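You operate a simulated robot arm through the tools that you are given. There is no shell and no other tool. Be economical: measure what you need, move in short steps, check, and stop when the job is done.

The job below is to be done with a simulated two-armed robot. You get a single attempt, and the scene is never put back.

## Task
Take the lid off the tin on the long bench top and lay it down there.

Only the result counts: the job must be done as asked and must still hold three seconds after the hand-in. Knocking over, shifting, dropping, spilling or breaking anything else fails it. Lids that push on must go on centred and level and be pressed home; caps that screw on are set level and turned clockwise until they are tight.

## Robot
Two 7-joint arms with two-finger parallel grippers on one trunk, on a base that drives. Base frame: it is fixed to the floor where the robot stands at the start and does not move with it; the origin is under the middle of the robot, x ahead of it, y to its left, z up; the surface under the hand at the start is at about z = 0.84. Readings come in m, degrees, newtons and seconds.
The left shoulder is at the start at [0.03, 0.119, 0.985], the right one opposite. With the tool pointing down near the work surface each hand reaches from about 0.28 to 0.68 m from the robot's upright axis, wherever it stands, measured 20 degrees to its own side. Payload 3.43 kg a hand.
The TCP of each hand is the grasp point between the finger pads, 0.03 m short of the fingertips. In the tool frame z runs along the fingers and y along their closing line. Largest opening 0.094 m; finger width 0.028, thickness 0.01; the body of the gripper, 0.05 by 0.096 m, starts 0.055 m behind the TCP.
Orientation is that of the tool frame in the base frame, as a unit quaternion [x, y, z, w]. With the fingers straight down and closing along the base's y, the tool's x points along the base's -x, its y along +y and its z along -z.

## Interface
- The arms move only by the tool step_arm. It takes "left_plan", "right_plan" or both (then of equal length, played together; a hand with none holds still); each is one flat list of numbers, 7 for each row, row after row: the shift along the base's x, y, z in units of 20 mm (1.0 is 20 mm), then the turn, a rotation vector about the base's x, y, z in units of 6 degrees (1.0 is 6 degrees), then the finger opening in m, from 0 to 0.094. In form: [dx, dy, dz, ax, ay, az, claw, dx, dy, dz, ax, ay, az, claw, ...]. A call has 1 to 8 rows; each row shifts and turns the commanded pose from where the row before left it. A call with a number of a shift or a turn outside -1 to 1 is refused whole. Rows are played at 5 a second. More than 0.05 m and 8.6 degrees between two rows, or a gripper value outside its range, and nothing of the call is played. A pose out of reach is approached as far as the arm can. The call stops where the force on the tool passes 40 N (or 10 N more than at its start, if that is more) or the arm is blocked; 0.2 s more then pass. The fingers move at their own pace (about 0.072 m/s each) and stop on an object; they squeeze with about 25 N. The grip force told is the motor's: it shows also when the fingers shut on nothing. Time passes only in rows, and 0.2 s behind the last, so rows that do not move let the fingers close. The reply holds the time, the measured pose of the TCP, the force on the tool along the base axes, the opening and the grip force, in the units named above and with some noise, with the torque about the TCP (base axes, N m) and any sound that the robot's microphone picked up, and new pictures: "pictures" is both (left out), scene, wrist or none (wrist: the cameras of the hands that moved).
- Cameras (640 x 400 px; columns grow to the right, rows downward): "scene" is now at [0.0411, -0.0237, 1.6733]; the picture's right is [-0.33, -0.94, 0.00], its down [-0.80, 0.28, -0.53] and it looks along [0.50, -0.17, -0.85] (base axes); focal length 257 px, centre (320, 200). "left" rides on the left gripper at [0.076, -0.014, -0.103] in its tool frame; the picture's right is [0.18, 0.98, 0.00], its down [-0.75, 0.14, -0.64] and it looks along [-0.63, 0.12, 0.77] (tool axes); focal length 243 px, centre (320, 200). "right" rides on the right gripper at [0.076, 0.014, -0.103] in its tool frame; the picture's right is [-0.18, 0.98, 0.00], its down [-0.75, -0.14, -0.64] and it looks along [-0.63, -0.12, 0.77] (tool axes); focal length 243 px, centre (320, 200). There is no depth. A picture from a camera that has moved, and an enlarged one, comes with that camera's place and axes in the base frame and with its lens. The place of the scene camera against the robot may be out by one fixed shift of up to 0.012 m in any direction.
- lift_body(by): slides the trunk up (or, below 0, down) by that many m; the arms and the scene camera ride with it, the base frame stays. It gives what a move gives, with no picture.
- steer(legs): drives the robot by 1 to 6 legs, each [ahead, turn to the left] in m and degrees, along the robot's own axes; the way and the turn of a leg run together, so that a leg with both is an arc; at most 1.5 m and 180 degrees a leg. The arms and the cameras ride along, it lands a little off, and it stops where it bumps. It gives what a move gives, and a new picture of the scene camera.
- pan_tilt(pan, tilt): turns the head with the scene camera to pan (to the left, within 143 degrees either way) and tilt (down, from -29 to 69), counted from straight ahead of the robot. It gives what a move gives, and a new picture of the scene camera.
- inspect(camera, box): a new picture of the part [left, top, right, bottom] of that camera's present view, enlarged. The clock stands still meanwhile.
- hand_in(): hands the job in; it is judged then, once.

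Go step by step. Nothing tells you exact positions but the pictures and the camera data: compare them with the known pose of the tool, close in by small moves and look again before you grip or let go. The budget is 120 turns and 260 pictures, counting those below and the enlarged ones. Unless the task says otherwise, let go and move clear before handing in, and close with one line.

The tools are called after ">>>" as name(argument=value, ...) on one line, values as JSON. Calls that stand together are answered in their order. step_arm: Moves the arms, as the interface text tells. Its arguments: {"type":"object","properties":{"left_plan":{"type":"array","items":{"type":"number"}},"right_plan":{"type":"array","items":{"type":"number"}},"pictures":{"type":"string","enum":["both","scene","wrist","none"]}},"required":[]} The other tools are called the same way: lift_body (by) slides the trunk up or down; steer (legs) drives the base; pan_tilt (pan, tilt) turns the head that bears the scene camera; inspect (camera, box) takes an enlarged picture of a part of a camera's view; hand_in () hands the job in.

At the start:

```text
time_s: 0.0
left_ee_pos: [0.4262, -0.0541, 1.1773]
left_ee_rot: [0.0, 1.0, 0.0, 0.0]
left_ft_force: [0.2, 0.0, 0.7]
left_torque: [0.0, -0.02, 0.01]
left_gripper_width: 0.0938
left_gripper_force: 0.0
right_ee_pos: [0.3153, -0.34, 1.1335]
right_ee_rot: [0.001, 1.0, 0.0, 0.0]
right_ft_force: [1.6, -0.2, 0.4]
right_torque: [-0.02, 0.0, 0.0]
right_gripper_width: 0.0942
right_gripper_force: 0.1
trunk travel left (down, up): [-0.25, 0.16]
robot x, y, heading: [0.0006, -0.001, -0.1]
head pan, tilt: [-19.3, 58.3]
```

scene: 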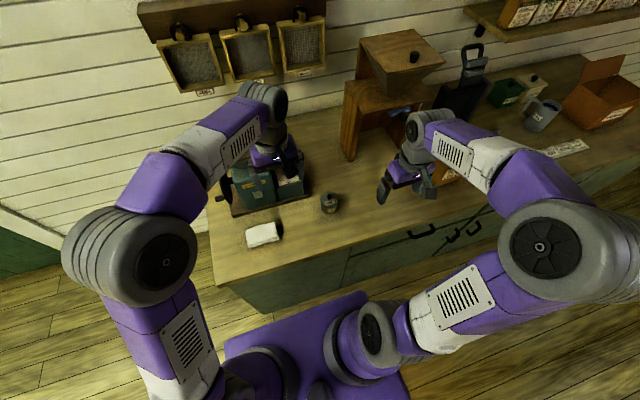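
right: 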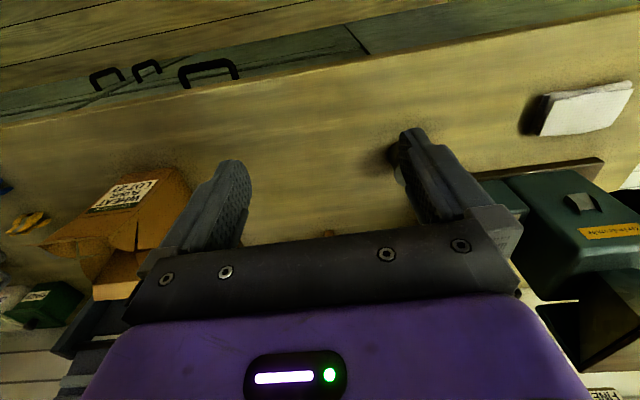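
left: 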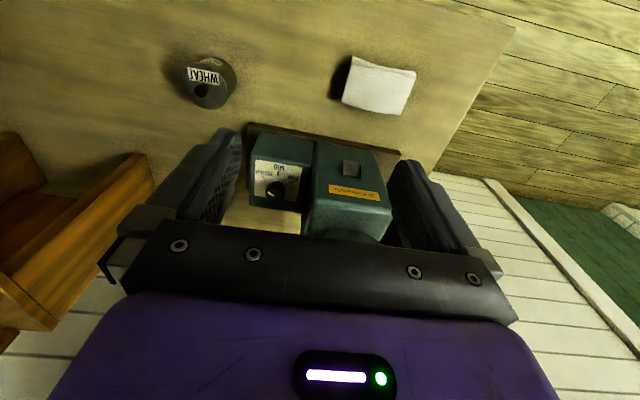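

I see a small round tin labelled WHEAT on the bench between the green machine and the wooden stand. I'll enlarge it in both views before working out where it is.

>>> inspect(camera="left", box=[150, 30, 270, 130])

>>> inspect(camera="scene", box=[200, 140, 440, 290])

```text
4.00 times, centred on (210, 80) of left
camera zoom: at [0.3489, -0.0689, 1.2801], right [-0.18, 0.98, 0.0], down [0.75, 0.14, 0.64], along [0.63, 0.12, -0.77], focal length 970 px, centre (760, 680)
```

zoom: 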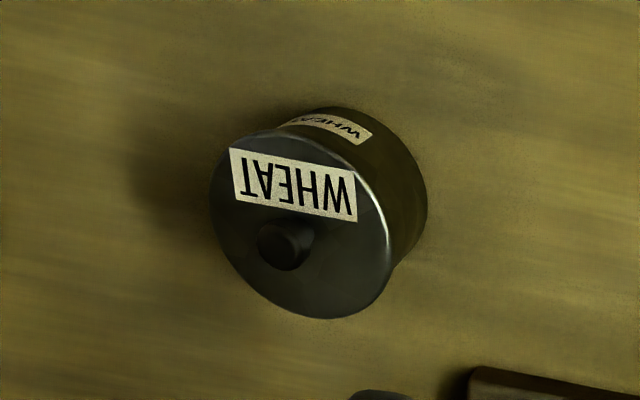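

```text
2.67 times, centred on (320, 215) of scene
camera zoom: at [0.0411, -0.0237, 1.6733], right [-0.33, -0.94, 0.0], down [-0.8, 0.28, -0.53], along [0.5, -0.17, -0.85], focal length 686 px, centre (320, 160)
```

zoom: 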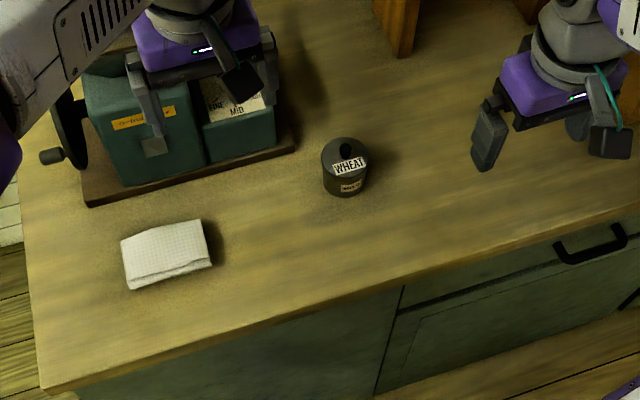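

The lid's top is at about (0.466, -0.20, 0.94), with a diameter of about 60 mm and a small knob. I'll move the left hand aside and bring the right hand towards the tin, staying high.

>>> step_arm(left_plan=[-0.5, 1, 0, 0, 0, 0, 0.094, -0.5, 1, 0, 0, 0, 0, 0.094, -0.5, 1, 0, 0, 0, 0, 0.094, -0.5, 1, 0, 0, 0, 0, 0.094, -0.5, 1, 0, 0, 0, 0, 0.094, -0.5, 1, 0, 0, 0, 0, 0.094, -0.5, 1, 0, 0, 0, 0, 0.094], right_plan=[0.6, 1, 0, 0, 0, 0, 0.094, 0.6, 1, 0, 0, 0, 0, 0.094, 0.6, 1, 0, 0, 0, 0, 0.094, 0.6, 1, 0, 0, 0, 0, 0.094, 0.6, 1, 0, 0, 0, 0, 0.094, 0.6, 1, 0, 0, 0, 0, 0.094, 0.6, 1, 0, 0, 0, 0, 0.094])

```text
time_s: 1.6
left_ee_pos: [0.3572, 0.0874, 1.1785]
left_ee_rot: [0.0, 1.0, 0.0, 0.001]
left_ft_force: [0.4, -0.3, 0.1]
left_torque: [-0.04, 0.05, 0.01]
left_gripper_width: 0.0939
left_gripper_force: 0.0
right_ee_pos: [0.3998, -0.1989, 1.1325]
right_ee_rot: [0.0, 1.0, 0.0, -0.001]
right_ft_force: [-0.3, 0.7, 1.1]
right_torque: [-0.01, 0.0, -0.04]
right_gripper_width: 0.0942
right_gripper_force: 0.1
trunk travel left (down, up): [-0.25, 0.16]
robot x, y, heading: [-0.0022, -0.0024, -0.3]
head pan, tilt: [-19.3, 58.3]
camera scene: at [0.0414, -0.0224, 1.6733], right [-0.33, -0.94, 0.0], down [-0.8, 0.28, -0.53], along [0.5, -0.17, -0.85], focal length 257 px, centre (320, 200)
camera right: at [0.3226, -0.1845, 1.2349], right [0.18, 0.98, 0.0], down [0.75, -0.14, 0.64], along [0.63, -0.12, -0.77], focal length 243 px, centre (320, 200)
camera left: at [0.2793, 0.0731, 1.2799], right [-0.18, 0.98, 0.0], down [0.75, 0.14, 0.64], along [0.63, 0.12, -0.77], focal length 243 px, centre (320, 200)
```

scene: 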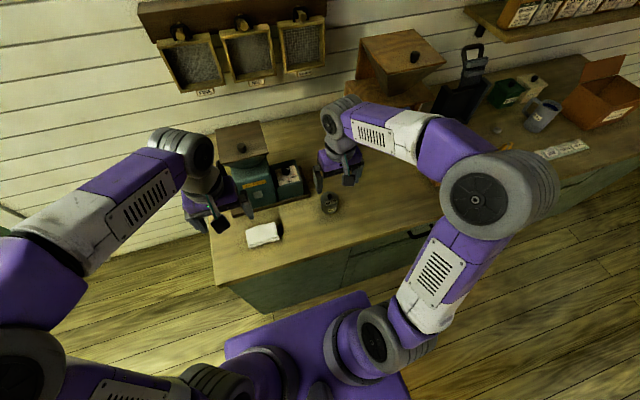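
right: 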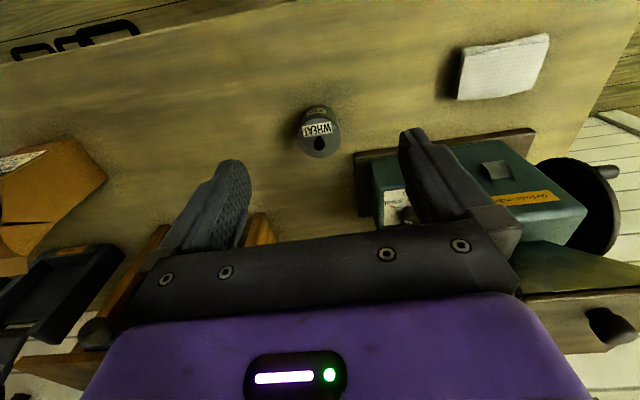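
left: 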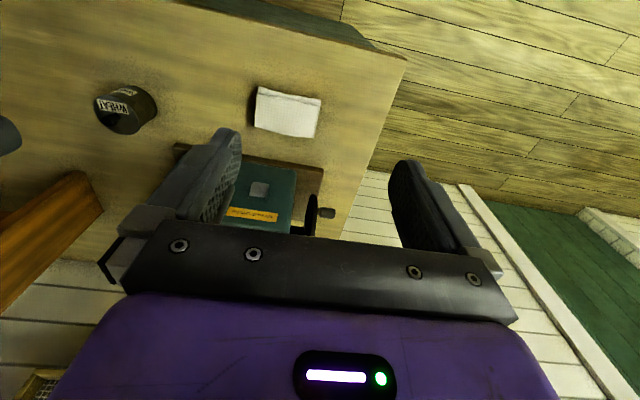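

The tin is now ahead of the right hand. I'll enlarge both wrist views to triangulate.

>>> inspect(camera="right", box=[278, 90, 358, 140])

>>> inspect(camera="left", box=[85, 80, 165, 130])

>>> inspect(camera="right", box=[278, 115, 358, 165])

```text
8.00 times, centred on (318, 115) of right
camera zoom: at [0.3226, -0.1845, 1.2349], right [0.18, 0.98, 0.0], down [0.75, -0.14, 0.64], along [0.63, -0.12, -0.77], focal length 1941 px, centre (336, 880)
```

zoom: 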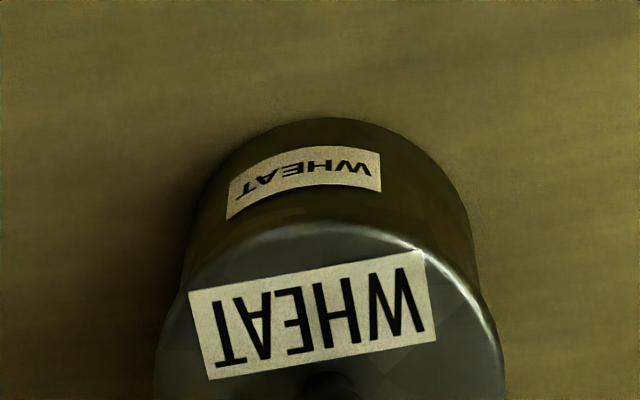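

```text
8.00 times, centred on (125, 105) of left
camera zoom: at [0.2793, 0.0731, 1.2799], right [-0.18, 0.98, 0.0], down [0.75, 0.14, 0.64], along [0.63, 0.12, -0.77], focal length 1941 px, centre (1880, 960)
```

zoom: 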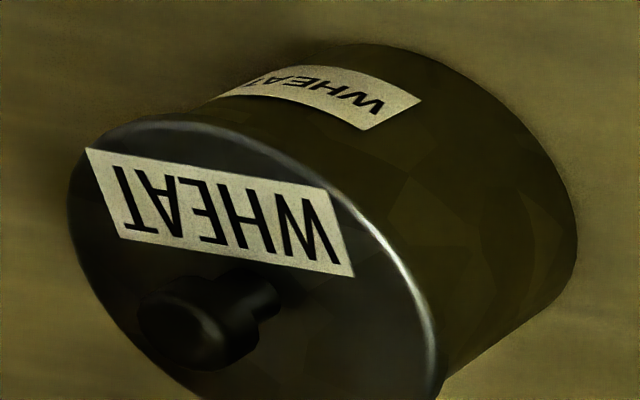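

```text
8.00 times, centred on (318, 140) of right
camera zoom: at [0.3226, -0.1845, 1.2349], right [0.18, 0.98, 0.0], down [0.75, -0.14, 0.64], along [0.63, -0.12, -0.77], focal length 1941 px, centre (336, 680)
```

zoom: 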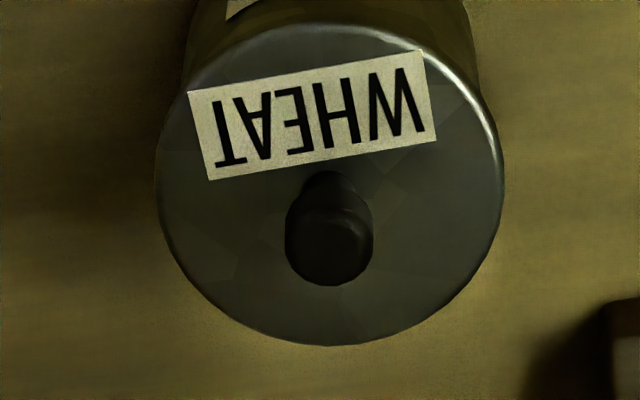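

The lid's centre works out at about (0.477, -0.215, 0.902). The knob is about 16 mm wide and 22 mm tall. I'll move over it with the fingers half open and look again.

>>> step_arm(right_plan=[0.55, -0.115, 0, 0, 0, 0, 0.05, 0.55, -0.115, -0.5, 0, 0, 0, 0.05, 0.55, -0.115, -0.8, 0, 0, 0, 0.05, 0.55, -0.115, -0.8, 0, 0, 0, 0.05, 0.55, -0.115, -0.8, 0, 0, 0, 0.05, 0.55, -0.115, -0.8, 0, 0, 0, 0.05, 0.55, -0.115, -0.8, 0, 0, 0, 0.05, 0, 0, 0, 0, 0, 0, 0.05])

>>> inspect(camera="right", box=[200, 80, 440, 230])

```text
time_s: 3.4
left_ee_pos: [0.3563, 0.086, 1.1781]
left_ee_rot: [-0.001, 1.0, 0.0, 0.0]
left_ft_force: [0.2, -0.4, -0.1]
left_torque: [0.01, -0.01, 0.0]
left_gripper_width: 0.094
left_gripper_force: 0.1
right_ee_pos: [0.4756, -0.2173, 1.0425]
right_ee_rot: [0.0, 1.0, 0.0, 0.001]
right_ft_force: [-0.8, -0.6, -0.3]
right_torque: [0.0, -0.01, -0.01]
right_gripper_width: 0.0497
right_gripper_force: 0.1
trunk travel left (down, up): [-0.25, 0.16]
robot x, y, heading: [-0.003, 0.0003, 0.2]
head pan, tilt: [-19.3, 58.3]
camera scene: at [0.0406, -0.0236, 1.6733], right [-0.33, -0.94, 0.0], down [-0.8, 0.28, -0.53], along [0.5, -0.17, -0.85], focal length 257 px, centre (320, 200)
camera right: at [0.399, -0.2031, 1.1452], right [0.18, 0.98, 0.0], down [0.75, -0.14, 0.64], along [0.63, -0.12, -0.77], focal length 243 px, centre (320, 200)
```

scene: 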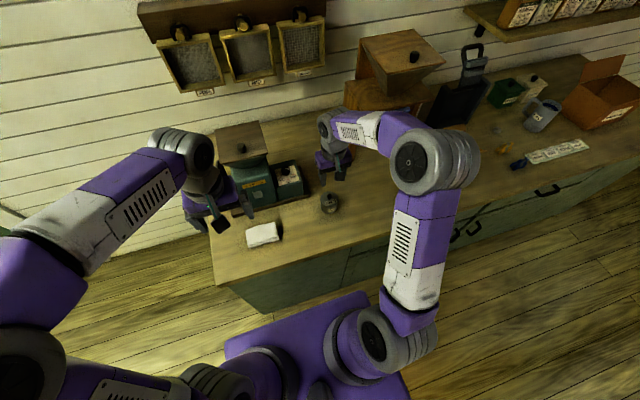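
right: 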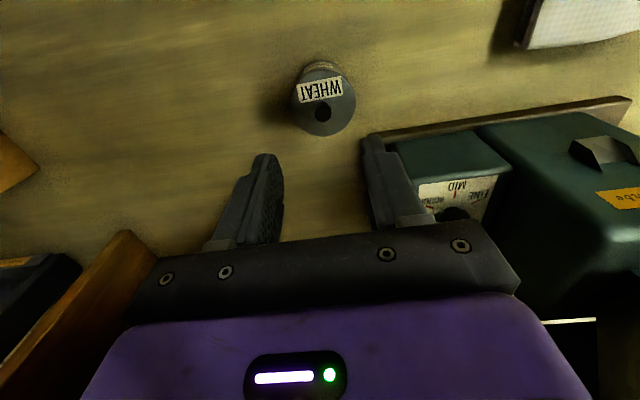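

```text
2.67 times, centred on (320, 155) of right
camera zoom: at [0.399, -0.2031, 1.1452], right [0.18, 0.98, 0.0], down [0.75, -0.14, 0.64], along [0.63, -0.12, -0.77], focal length 647 px, centre (320, 320)
```

zoom: 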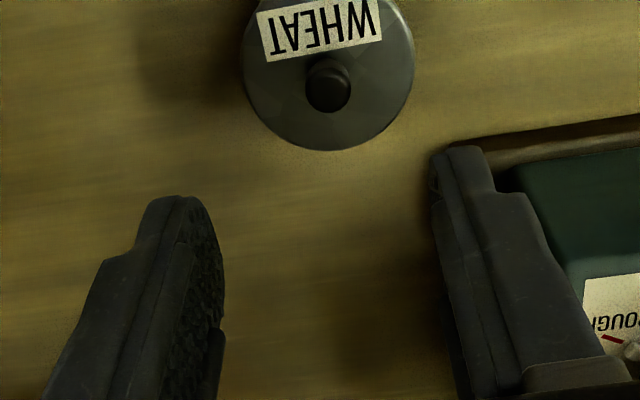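

The lid's centre is now near (0.479, -0.2155). I'll lower to just above the knob and check.

>>> step_arm(right_plan=[0.1, 0.05, -0.8, 0, 0, 0, 0.05, 0.1, 0.05, -0.8, 0, 0, 0, 0.05, 0, 0, -0.8, 0, 0, 0, 0.05, 0, 0, -0.6, 0, 0, 0, 0.05, 0, 0, 0, 0, 0, 0, 0.05], pictures="wrist")

>>> inspect(camera="right", box=[240, 80, 400, 180])

>>> inspect(camera="left", box=[60, 50, 220, 150])

```text
time_s: 4.6
left_ee_pos: [0.3551, 0.0863, 1.1779]
left_ee_rot: [0.0, 1.0, 0.0, 0.001]
left_ft_force: [-1.2, 0.3, 0.9]
left_torque: [-0.02, 0.03, 0.01]
left_gripper_width: 0.0939
left_gripper_force: 0.1
right_ee_pos: [0.4774, -0.2154, 0.9819]
right_ee_rot: [0.001, 1.0, 0.0, 0.0]
right_ft_force: [0.4, 0.2, 0.5]
right_torque: [0.01, 0.02, -0.01]
right_gripper_width: 0.0502
right_gripper_force: 0.1
trunk travel left (down, up): [-0.25, 0.16]
robot x, y, heading: [-0.0002, -0.0032, 0.2]
head pan, tilt: [-19.3, 58.3]
camera right: at [0.4019, -0.2013, 1.0853], right [0.18, 0.98, 0.0], down [0.75, -0.14, 0.64], along [0.63, -0.12, -0.77], focal length 243 px, centre (320, 200)
```

right: 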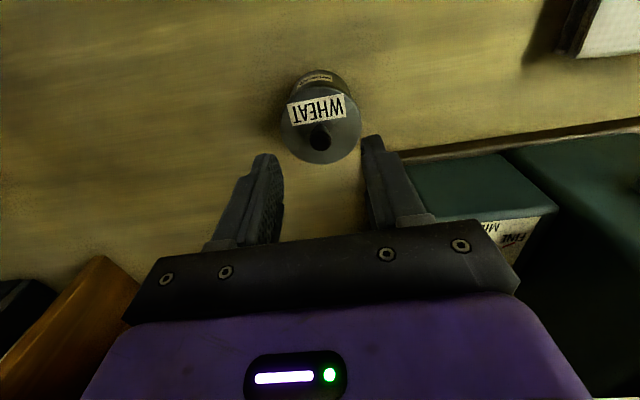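

```text
4.00 times, centred on (320, 130) of right
camera zoom: at [0.4019, -0.2013, 1.0853], right [0.18, 0.98, 0.0], down [0.75, -0.14, 0.64], along [0.63, -0.12, -0.77], focal length 970 px, centre (320, 480)
```

zoom: 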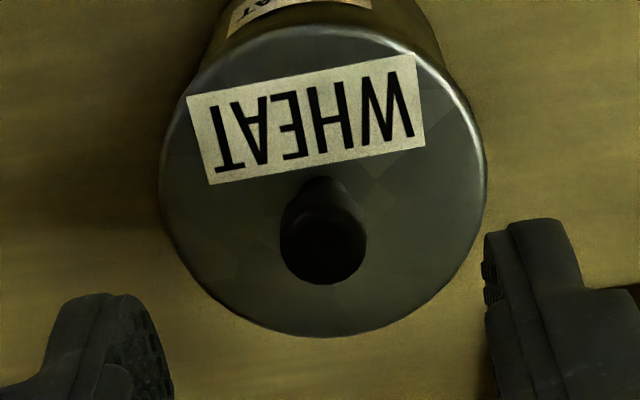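

```text
4.00 times, centred on (140, 100) of left
camera zoom: at [0.279, 0.0718, 1.2802], right [-0.18, 0.98, 0.0], down [0.75, 0.14, 0.64], along [0.63, 0.12, -0.77], focal length 970 px, centre (1040, 600)
```

zoom: 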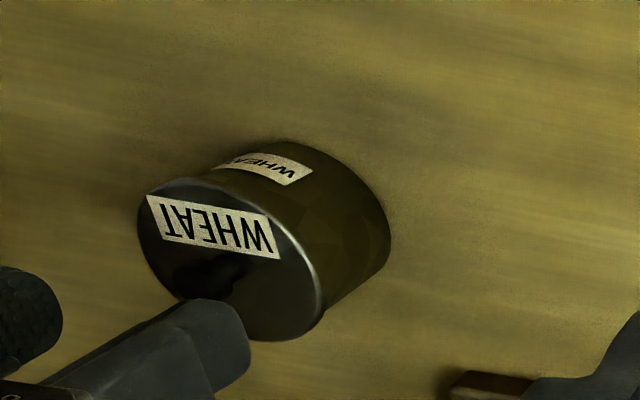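

The hand is centred over the knob to within 1 mm. I'll lower until the tips are just above the lid plate, then close.

>>> step_arm(right_plan=[0, 0, -0.7, 0, 0, 0, 0.05, 0, 0, -0.7, 0, 0, 0, 0.05, 0, 0, -0.6, 0, 0, 0, 0.05, 0, 0, 0, 0, 0, 0, 0.05], pictures="wrist")

>>> inspect(camera="left", box=[60, 50, 220, 150])

>>> inspect(camera="right", box=[240, 110, 400, 210])

```text
time_s: 5.6
left_ee_pos: [0.3559, 0.0868, 1.1779]
left_ee_rot: [0.0, 1.0, 0.0, 0.0]
left_ft_force: [-0.2, 0.5, -0.3]
left_torque: [0.0, 0.0, 0.01]
left_gripper_width: 0.0939
left_gripper_force: 0.0
right_ee_pos: [0.4796, -0.2142, 0.9425]
right_ee_rot: [0.0, 1.0, 0.0, 0.0]
right_ft_force: [-0.6, -0.7, -0.4]
right_torque: [-0.05, 0.03, -0.01]
right_gripper_width: 0.0498
right_gripper_force: 0.0
trunk travel left (down, up): [-0.25, 0.16]
robot x, y, heading: [0.0031, -0.0031, 0.1]
head pan, tilt: [-19.3, 58.3]
camera right: at [0.4027, -0.201, 1.045], right [0.18, 0.98, 0.0], down [0.75, -0.14, 0.64], along [0.63, -0.12, -0.77], focal length 243 px, centre (320, 200)
```

right: 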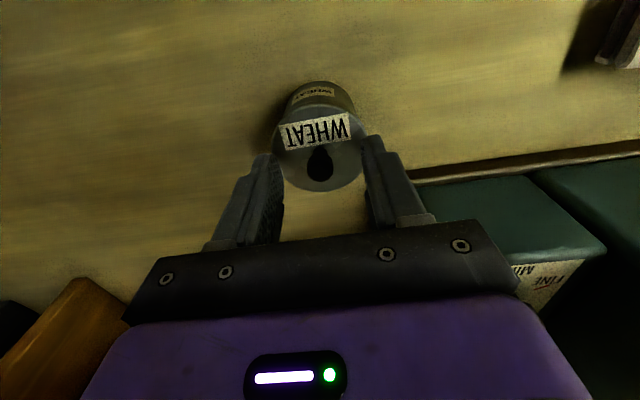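

```text
4.00 times, centred on (140, 100) of left
camera zoom: at [0.279, 0.0719, 1.2802], right [-0.18, 0.98, 0.0], down [0.75, 0.14, 0.64], along [0.63, 0.12, -0.77], focal length 970 px, centre (1040, 600)
```

zoom: 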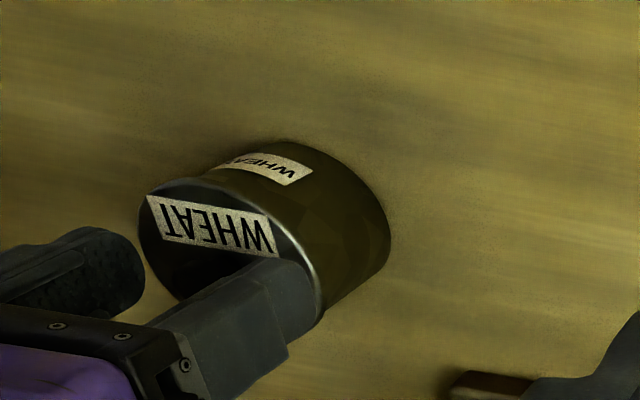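

```text
4.00 times, centred on (320, 160) of right
camera zoom: at [0.4027, -0.201, 1.045], right [0.18, 0.98, 0.0], down [0.75, -0.14, 0.64], along [0.63, -0.12, -0.77], focal length 970 px, centre (320, 360)
```

zoom: 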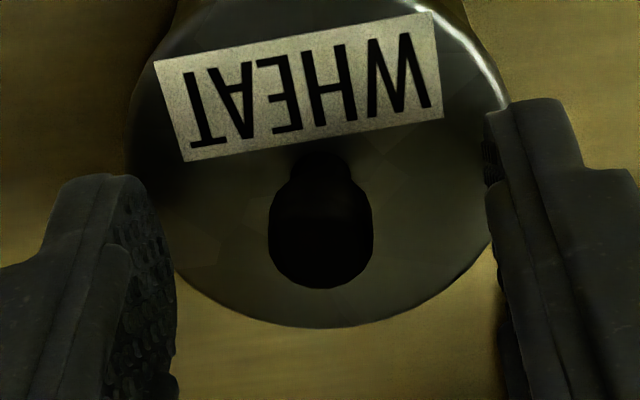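

The alignment holds. I'll go down 4 mm more and close on the knob.

>>> step_arm(right_plan=[0, -0.05, -0.2, 0, 0, 0, 0.05, 0, 0, 0, 0, 0, 0, 0.03, 0, 0, 0, 0, 0, 0, 0.015, 0, 0, 0, 0, 0, 0, 0.0, 0, 0, 0, 0, 0, 0, 0.0, 0, 0, 0, 0, 0, 0, 0.0], pictures="wrist")

>>> inspect(camera="right", box=[240, 90, 400, 190])

```text
time_s: 7.0
left_ee_pos: [0.3567, 0.0858, 1.1778]
left_ee_rot: [0.001, 1.0, 0.0, 0.0]
left_ft_force: [-0.8, -0.7, -0.1]
left_torque: [0.0, 0.01, -0.03]
left_gripper_width: 0.0937
left_gripper_force: 0.0
right_ee_pos: [0.4798, -0.2156, 0.938]
right_ee_rot: [0.0, 1.0, 0.0, 0.0]
right_ft_force: [-0.5, -0.6, -0.4]
right_torque: [-0.02, 0.0, 0.0]
right_gripper_width: 0.0146
right_gripper_force: 25.4
trunk travel left (down, up): [-0.25, 0.16]
robot x, y, heading: [0.0007, -0.0018, 0.1]
head pan, tilt: [-19.3, 58.3]
heard: snap
camera right: at [0.4029, -0.2016, 1.0412], right [0.18, 0.98, 0.0], down [0.75, -0.14, 0.64], along [0.63, -0.12, -0.77], focal length 243 px, centre (320, 200)
```

right: 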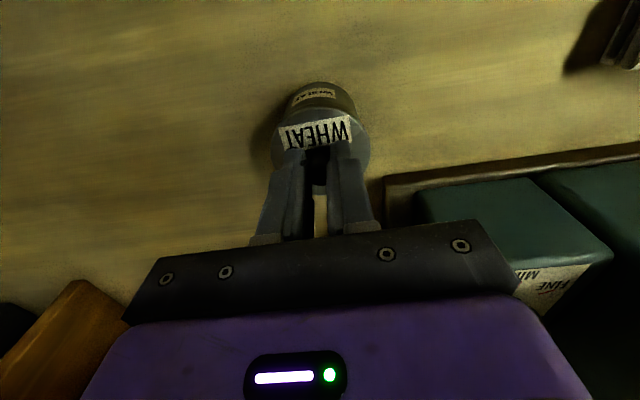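

```text
4.00 times, centred on (320, 140) of right
camera zoom: at [0.4029, -0.2016, 1.0412], right [0.18, 0.98, 0.0], down [0.75, -0.14, 0.64], along [0.63, -0.12, -0.77], focal length 970 px, centre (320, 440)
```

zoom: 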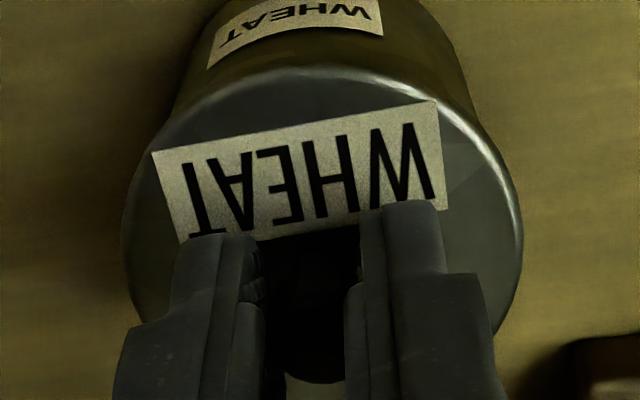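

The knob is gripped at 14.6 mm, and there was a snap sound. I'll lift a little and watch whether the tin comes along.

>>> step_arm(right_plan=[0, 0, 0.2, 0, 0, 0, 0, 0, 0, 0.2, 0, 0, 0, 0, 0, 0, 0.2, 0, 0, 0, 0, 0, 0, 0, 0, 0, 0, 0], pictures="wrist")

>>> inspect(camera="left", box=[60, 50, 220, 150])

>>> inspect(camera="right", box=[240, 70, 400, 170])

```text
time_s: 8.0
left_ee_pos: [0.356, 0.0856, 1.1781]
left_ee_rot: [0.0, 1.0, 0.0, 0.0]
left_ft_force: [-0.9, 0.5, 0.8]
left_torque: [0.0, 0.0, 0.02]
left_gripper_width: 0.0938
left_gripper_force: 0.1
right_ee_pos: [0.4791, -0.2152, 0.95]
right_ee_rot: [0.0, 1.0, 0.0, 0.0]
right_ft_force: [0.0, 0.7, -0.2]
right_torque: [-0.02, 0.04, -0.03]
right_gripper_width: 0.0148
right_gripper_force: 24.8
trunk travel left (down, up): [-0.25, 0.16]
robot x, y, heading: [0.0039, 0.0028, -0.0]
head pan, tilt: [-19.3, 58.3]
camera right: at [0.4031, -0.202, 1.0528], right [0.18, 0.98, 0.0], down [0.75, -0.14, 0.64], along [0.63, -0.12, -0.77], focal length 243 px, centre (320, 200)
```

right: 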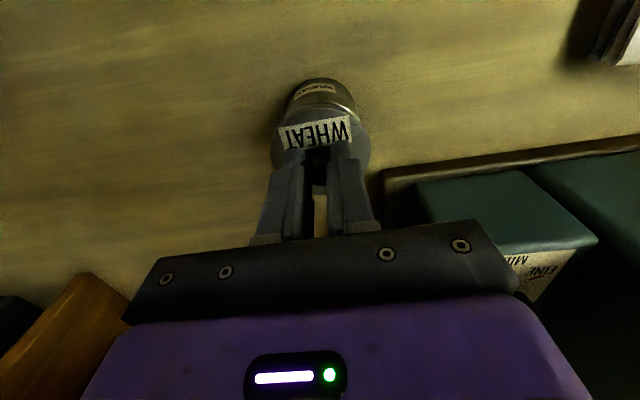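

```text
4.00 times, centred on (140, 100) of left
camera zoom: at [0.2792, 0.0718, 1.2801], right [-0.18, 0.98, 0.0], down [0.75, 0.14, 0.64], along [0.63, 0.12, -0.77], focal length 970 px, centre (1040, 600)
```

zoom: 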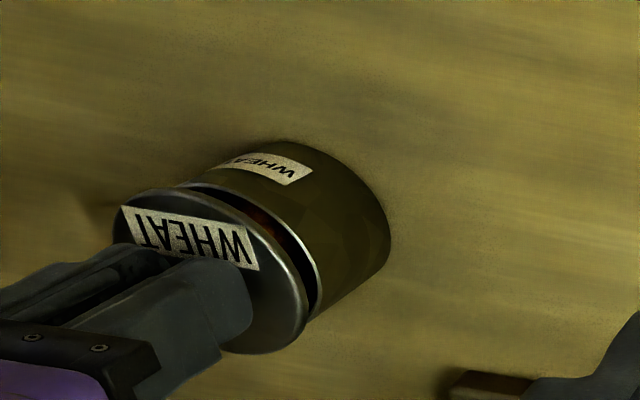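

```text
4.00 times, centred on (320, 120) of right
camera zoom: at [0.4031, -0.202, 1.0528], right [0.18, 0.98, 0.0], down [0.75, -0.14, 0.64], along [0.63, -0.12, -0.77], focal length 970 px, centre (320, 520)
```

zoom: 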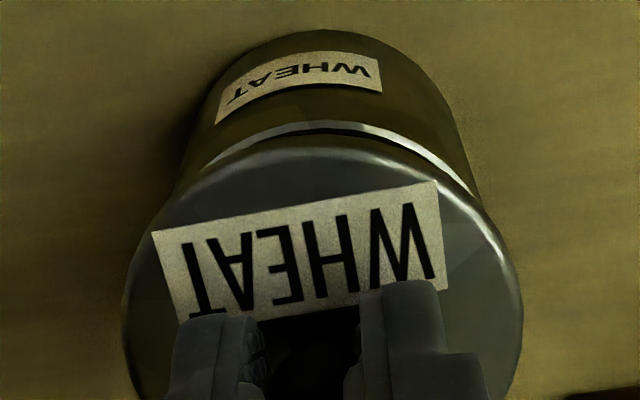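

The lid came off cleanly and the tin stayed put. I'll lift clear and carry the lid to the open bench at about (0.45, -0.36).

>>> step_arm(right_plan=[0, 0, 1, 0, 0, 0, 0, 0, 0, 1, 0, 0, 0, 0, 0, 0, 0.5, 0, 0, 0, 0, -0.3, -1, 0, 0, 0, 0, 0, -0.3, -1, 0, 0, 0, 0, 0, -0.3, -1, 0, 0, 0, 0, 0, -0.3, -1, 0, 0, 0, 0, 0, -0.3, -1, 0, 0, 0, 0, 0], pictures="none")

>>> step_arm(right_plan=[0, -1, 0, 0, 0, 0, 0, 0, -1, 0, 0, 0, 0, 0, 0, -0.3, 0, 0, 0, 0, 0, 0, 0, 0, 0, 0, 0, 0])

>>> inspect(camera="scene", box=[240, 120, 480, 270])

```text
time_s: 9.8
left_ee_pos: [0.3557, 0.0867, 1.1797]
left_ee_rot: [0.0, 1.0, 0.0, 0.0]
left_ft_force: [-0.3, -0.4, -0.3]
left_torque: [0.02, 0.01, 0.01]
left_gripper_width: 0.0941
left_gripper_force: 0.0
right_ee_pos: [0.4508, -0.3146, 0.9997]
right_ee_rot: [0.0, 1.0, 0.0, 0.0]
right_ft_force: [0.6, 0.2, -0.3]
right_torque: [-0.01, -0.02, 0.03]
right_gripper_width: 0.0145
right_gripper_force: 24.8
trunk travel left (down, up): [-0.25, 0.16]
robot x, y, heading: [0.0006, -0.0004, 0.0]
head pan, tilt: [-19.3, 58.3]
```

```text
time_s: 10.8
left_ee_pos: [0.3573, 0.0861, 1.1787]
left_ee_rot: [0.001, 1.0, 0.0, 0.0]
left_ft_force: [0.8, 0.2, -1.3]
left_torque: [0.01, -0.01, -0.02]
left_gripper_width: 0.0938
left_gripper_force: 0.0
right_ee_pos: [0.4483, -0.362, 0.9994]
right_ee_rot: [0.001, 1.0, 0.0, 0.0]
right_ft_force: [0.4, 0.0, -0.9]
right_torque: [0.0, 0.03, 0.01]
right_gripper_width: 0.0144
right_gripper_force: 25.0
trunk travel left (down, up): [-0.25, 0.16]
robot x, y, heading: [-0.0042, -0.0022, 0.1]
head pan, tilt: [-19.3, 58.3]
camera scene: at [0.0412, -0.0237, 1.6733], right [-0.33, -0.94, 0.0], down [-0.8, 0.28, -0.53], along [0.5, -0.17, -0.85], focal length 257 px, centre (320, 200)
camera right: at [0.3733, -0.3477, 1.1024], right [0.18, 0.98, 0.0], down [0.75, -0.14, 0.64], along [0.63, -0.12, -0.77], focal length 243 px, centre (320, 200)
```

scene: 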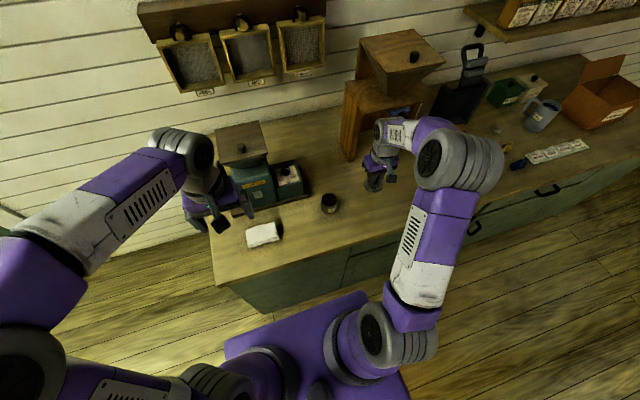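
right: 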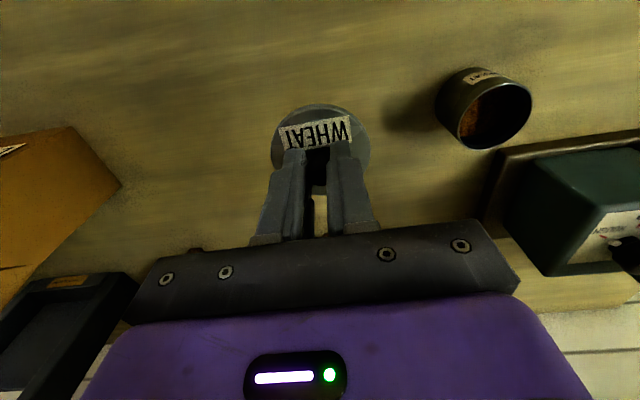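

```text
2.67 times, centred on (360, 195) of scene
camera zoom: at [0.0412, -0.0237, 1.6733], right [-0.33, -0.94, 0.0], down [-0.8, 0.28, -0.53], along [0.5, -0.17, -0.85], focal length 686 px, centre (213, 213)
```

zoom: 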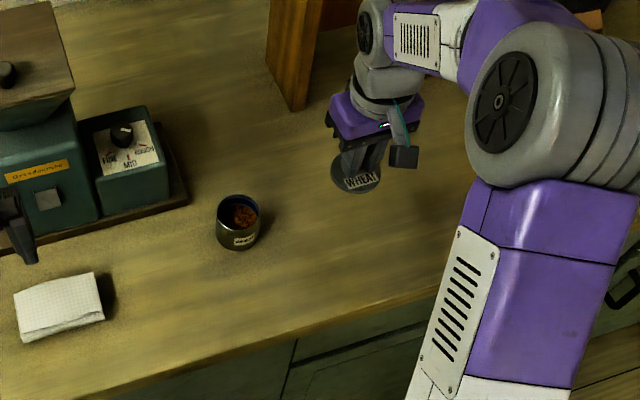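

The tin stands undisturbed and the bench under the lid is clear. I'll lower to about 2 cm above it.

>>> step_arm(right_plan=[0, 0, -1, 0, 0, 0, 0, 0, 0, -1, 0, 0, 0, 0, 0, 0, -1, 0, 0, 0, 0, 0, 0, -0.8, 0, 0, 0, 0, 0, 0, -0.6, 0, 0, 0, 0, 0, 0, 0, 0, 0, 0, 0], pictures="wrist")

>>> inspect(camera="left", box=[0, 50, 160, 150])

```text
time_s: 12.2
left_ee_pos: [0.3567, 0.0881, 1.1782]
left_ee_rot: [-0.001, 1.0, 0.0, 0.0]
left_ft_force: [0.4, -0.6, 0.3]
left_torque: [-0.02, 0.02, 0.01]
left_gripper_width: 0.0941
left_gripper_force: 0.0
right_ee_pos: [0.4492, -0.3607, 0.9111]
right_ee_rot: [0.0, 1.0, 0.0, 0.0]
right_ft_force: [-0.1, 0.0, 0.0]
right_torque: [-0.01, -0.01, 0.0]
right_gripper_width: 0.0145
right_gripper_force: 24.7
trunk travel left (down, up): [-0.25, 0.16]
robot x, y, heading: [0.0022, 0.0002, -0.1]
head pan, tilt: [-19.3, 58.3]
camera right: at [0.3728, -0.3475, 1.0147], right [0.18, 0.98, 0.0], down [0.75, -0.14, 0.64], along [0.63, -0.12, -0.77], focal length 243 px, centre (320, 200)
```

right: 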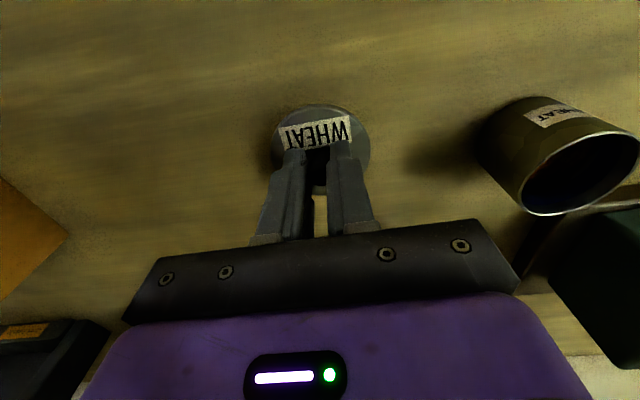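

```text
4.00 times, centred on (80, 100) of left
camera zoom: at [0.279, 0.0719, 1.2802], right [-0.18, 0.98, 0.0], down [0.75, 0.14, 0.64], along [0.63, 0.12, -0.77], focal length 970 px, centre (1280, 600)
```

zoom: 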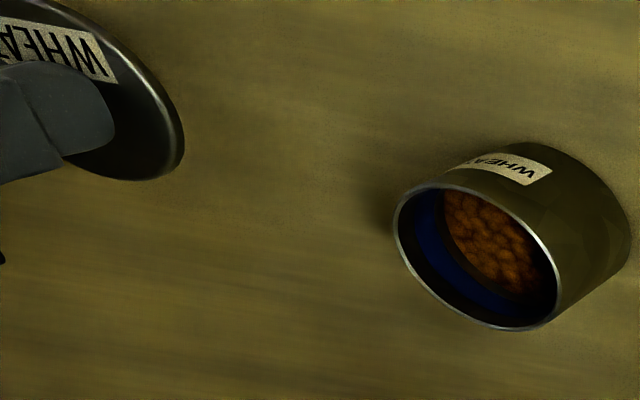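

The hand is still above the bench. I'll lower in small steps and watch the force.

>>> step_arm(right_plan=[0, 0, -0.4, 0, 0, 0, 0, 0, 0, -0.4, 0, 0, 0, 0, 0, 0, -0.3, 0, 0, 0, 0, 0, 0, 0, 0, 0, 0, 0], pictures="wrist")

```text
time_s: 13.2
left_ee_pos: [0.3563, 0.086, 1.1789]
left_ee_rot: [0.0, 1.0, -0.001, 0.0]
left_ft_force: [-0.1, 0.6, -0.4]
left_torque: [-0.04, -0.01, 0.04]
left_gripper_width: 0.0939
left_gripper_force: 0.1
right_ee_pos: [0.4496, -0.3624, 0.8911]
right_ee_rot: [0.0, 1.0, 0.001, 0.0]
right_ft_force: [0.4, -1.0, 0.3]
right_torque: [0.01, 0.0, -0.01]
right_gripper_width: 0.0146
right_gripper_force: 24.6
trunk travel left (down, up): [-0.25, 0.16]
robot x, y, heading: [-0.0034, -0.0006, -0.1]
head pan, tilt: [-19.3, 58.3]
camera right: at [0.3724, -0.3481, 0.993], right [0.18, 0.98, 0.0], down [0.75, -0.14, 0.64], along [0.63, -0.12, -0.77], focal length 243 px, centre (320, 200)
```

right: 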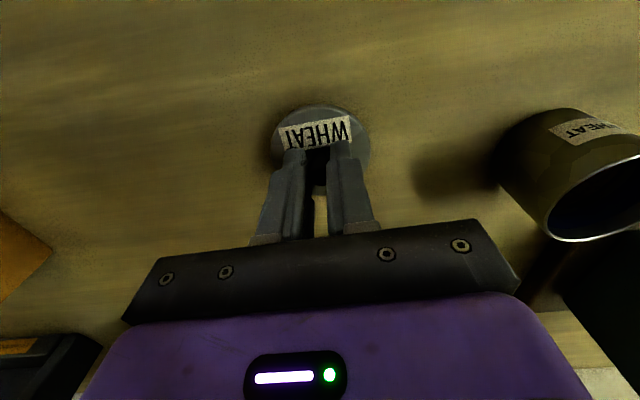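

>>> step_arm(right_plan=[0, 0, -0.15, 0, 0, 0, 0, 0, 0, -0.15, 0, 0, 0, 0, 0, 0, 0, 0, 0, 0, 0], pictures="none")

>>> step_arm(right_plan=[0, 0, -0.1, 0, 0, 0, 0, 0, 0, -0.1, 0, 0, 0, 0, 0, 0, 0, 0, 0, 0, 0], pictures="wrist")

```text
time_s: 14.0
left_ee_pos: [0.3565, 0.0874, 1.1788]
left_ee_rot: [0.0, 1.0, 0.0, 0.0]
left_ft_force: [0.4, 0.5, 0.1]
left_torque: [0.02, -0.01, -0.01]
left_gripper_width: 0.0943
left_gripper_force: 0.2
right_ee_pos: [0.4488, -0.3613, 0.885]
right_ee_rot: [0.001, 1.0, 0.0, 0.001]
right_ft_force: [-1.7, 0.6, 5.9]
right_torque: [0.05, 0.08, 0.02]
right_gripper_width: 0.0146
right_gripper_force: 24.8
trunk travel left (down, up): [-0.25, 0.16]
robot x, y, heading: [0.0035, 0.0008, 0.1]
head pan, tilt: [-19.3, 58.3]
```

```text
time_s: 14.8
left_ee_pos: [0.3555, 0.0876, 1.1798]
left_ee_rot: [0.0, 1.0, 0.0, 0.002]
left_ft_force: [0.1, -0.1, 0.4]
left_torque: [0.01, -0.05, 0.05]
left_gripper_width: 0.0945
left_gripper_force: 0.0
right_ee_pos: [0.4497, -0.3604, 0.8826]
right_ee_rot: [0.001, 1.0, -0.001, 0.004]
right_ft_force: [-1.3, -3.4, 26.7]
right_torque: [-0.09, -0.07, -0.02]
right_gripper_width: 0.0144
right_gripper_force: 25.2
trunk travel left (down, up): [-0.25, 0.16]
robot x, y, heading: [0.0013, -0.0019, 0.0]
head pan, tilt: [-19.3, 58.3]
camera right: at [0.3727, -0.3469, 0.9843], right [0.18, 0.98, 0.0], down [0.75, -0.14, 0.65], along [0.64, -0.12, -0.76], focal length 243 px, centre (320, 200)
```

right: 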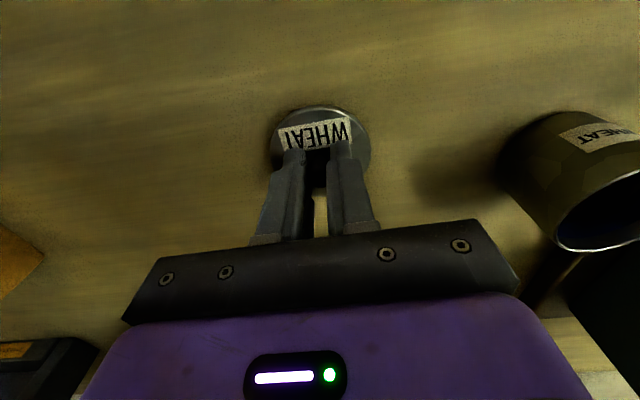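

The lid is on the bench, pressing with 27 N. I'll ease up about 3 mm, open gently and rise straight up.

>>> step_arm(right_plan=[0, 0, 0.14, 0, 0, 0, 0, 0, 0, 0, 0, 0, 0, 0.014, 0, 0, 0, 0, 0, 0, 0.02, 0, 0, 0, 0, 0, 0, 0.035, 0, 0, 0, 0, 0, 0, 0.05, 0, 0, 0, 0, 0, 0, 0.05], pictures="wrist")

```text
time_s: 16.2
left_ee_pos: [0.3561, 0.0868, 1.1777]
left_ee_rot: [0.0, 1.0, 0.001, 0.0]
left_ft_force: [-0.6, -0.1, -1.5]
left_torque: [0.02, 0.04, -0.01]
left_gripper_width: 0.0938
left_gripper_force: 0.1
right_ee_pos: [0.4489, -0.361, 0.8821]
right_ee_rot: [-0.001, 1.0, 0.0, 0.0]
right_ft_force: [0.1, -0.6, 0.5]
right_torque: [-0.03, 0.02, 0.01]
right_gripper_width: 0.0499
right_gripper_force: 0.1
trunk travel left (down, up): [-0.25, 0.16]
robot x, y, heading: [-0.0006, -0.0001, -0.1]
head pan, tilt: [-19.3, 58.3]
camera right: at [0.3728, -0.3474, 0.9853], right [0.18, 0.98, 0.0], down [0.75, -0.14, 0.64], along [0.63, -0.12, -0.77], focal length 243 px, centre (320, 200)
```

right: 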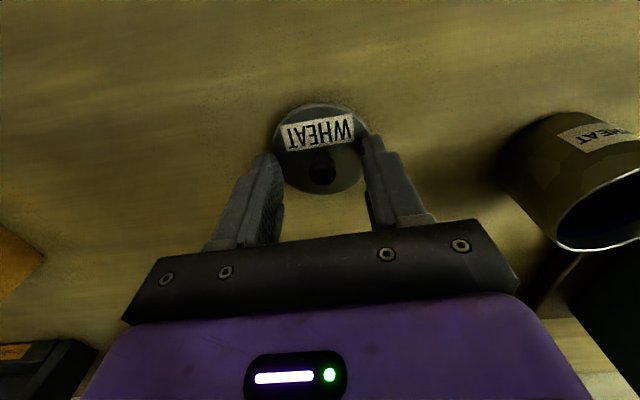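

The lid is released and lies flat. I'll raise the hand clear and check.

>>> step_arm(right_plan=[0, 0, 0.5, 0, 0, 0, 0.05, 0, 0, 1, 0, 0, 0, 0.05, 0, 0, 1, 0, 0, 0, 0.05, 0, 0, 1, 0, 0, 0, 0.05, 0, 0, 1, 0, 0, 0, 0.05, 0, 0, 1, 0, 0, 0, 0.05, 0, 0, 1, 0, 0, 0, 0.05, -0.5, 0, 1, 0, 0, 0, 0.05])

>>> inspect(camera="scene", box=[240, 120, 480, 270])

```text
time_s: 18.0
left_ee_pos: [0.3556, 0.0857, 1.1794]
left_ee_rot: [0.0, 1.0, 0.0, 0.0]
left_ft_force: [0.1, -0.1, 0.2]
left_torque: [-0.02, -0.01, 0.01]
left_gripper_width: 0.0938
left_gripper_force: 0.0
right_ee_pos: [0.4407, -0.3611, 1.0328]
right_ee_rot: [0.0, 1.0, 0.0, 0.001]
right_ft_force: [0.7, 0.4, 0.1]
right_torque: [-0.01, 0.01, 0.01]
right_gripper_width: 0.0498
right_gripper_force: 0.0
trunk travel left (down, up): [-0.25, 0.16]
robot x, y, heading: [-0.001, 0.0026, 0.3]
head pan, tilt: [-19.3, 58.3]
camera scene: at [0.0401, -0.0235, 1.6733], right [-0.33, -0.94, 0.0], down [-0.8, 0.28, -0.53], along [0.5, -0.17, -0.85], focal length 257 px, centre (320, 200)
camera right: at [0.363, -0.3471, 1.136], right [0.18, 0.98, 0.0], down [0.75, -0.14, 0.64], along [0.63, -0.12, -0.77], focal length 243 px, centre (320, 200)
```

scene: 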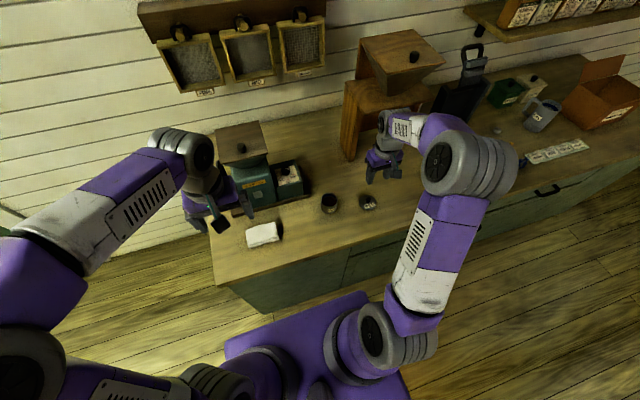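
right: 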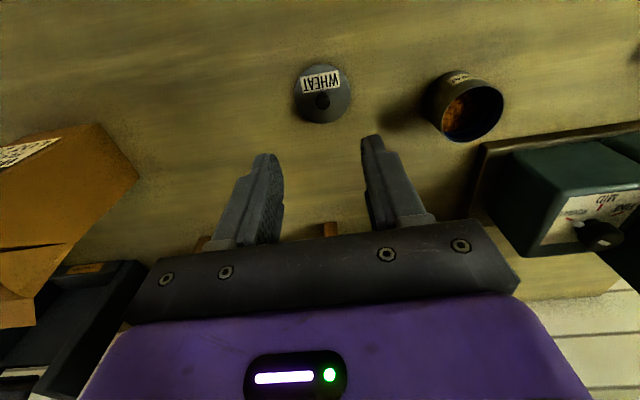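

```text
2.67 times, centred on (360, 195) of scene
camera zoom: at [0.0401, -0.0235, 1.6733], right [-0.33, -0.94, 0.0], down [-0.8, 0.28, -0.53], along [0.5, -0.17, -0.85], focal length 686 px, centre (213, 213)
```

zoom: 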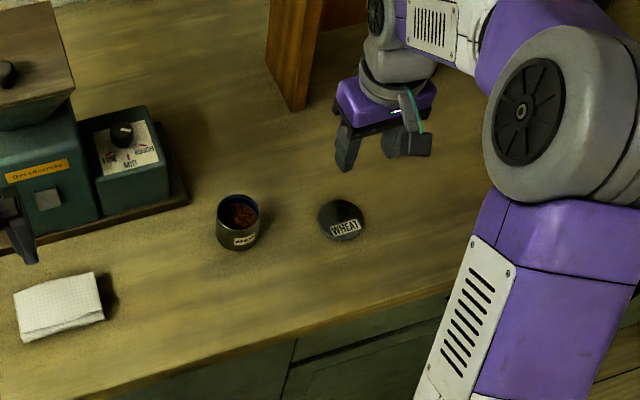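

The lid lies flat on the bench, the tin stands open and unmoved, and both hands are clear, so I'm handing in.

>>> hand_in()

```text
The job is handed in.
```

The WHEAT tin's lid is off and lies flat on the long bench top beside the open tin; nothing else was moved.
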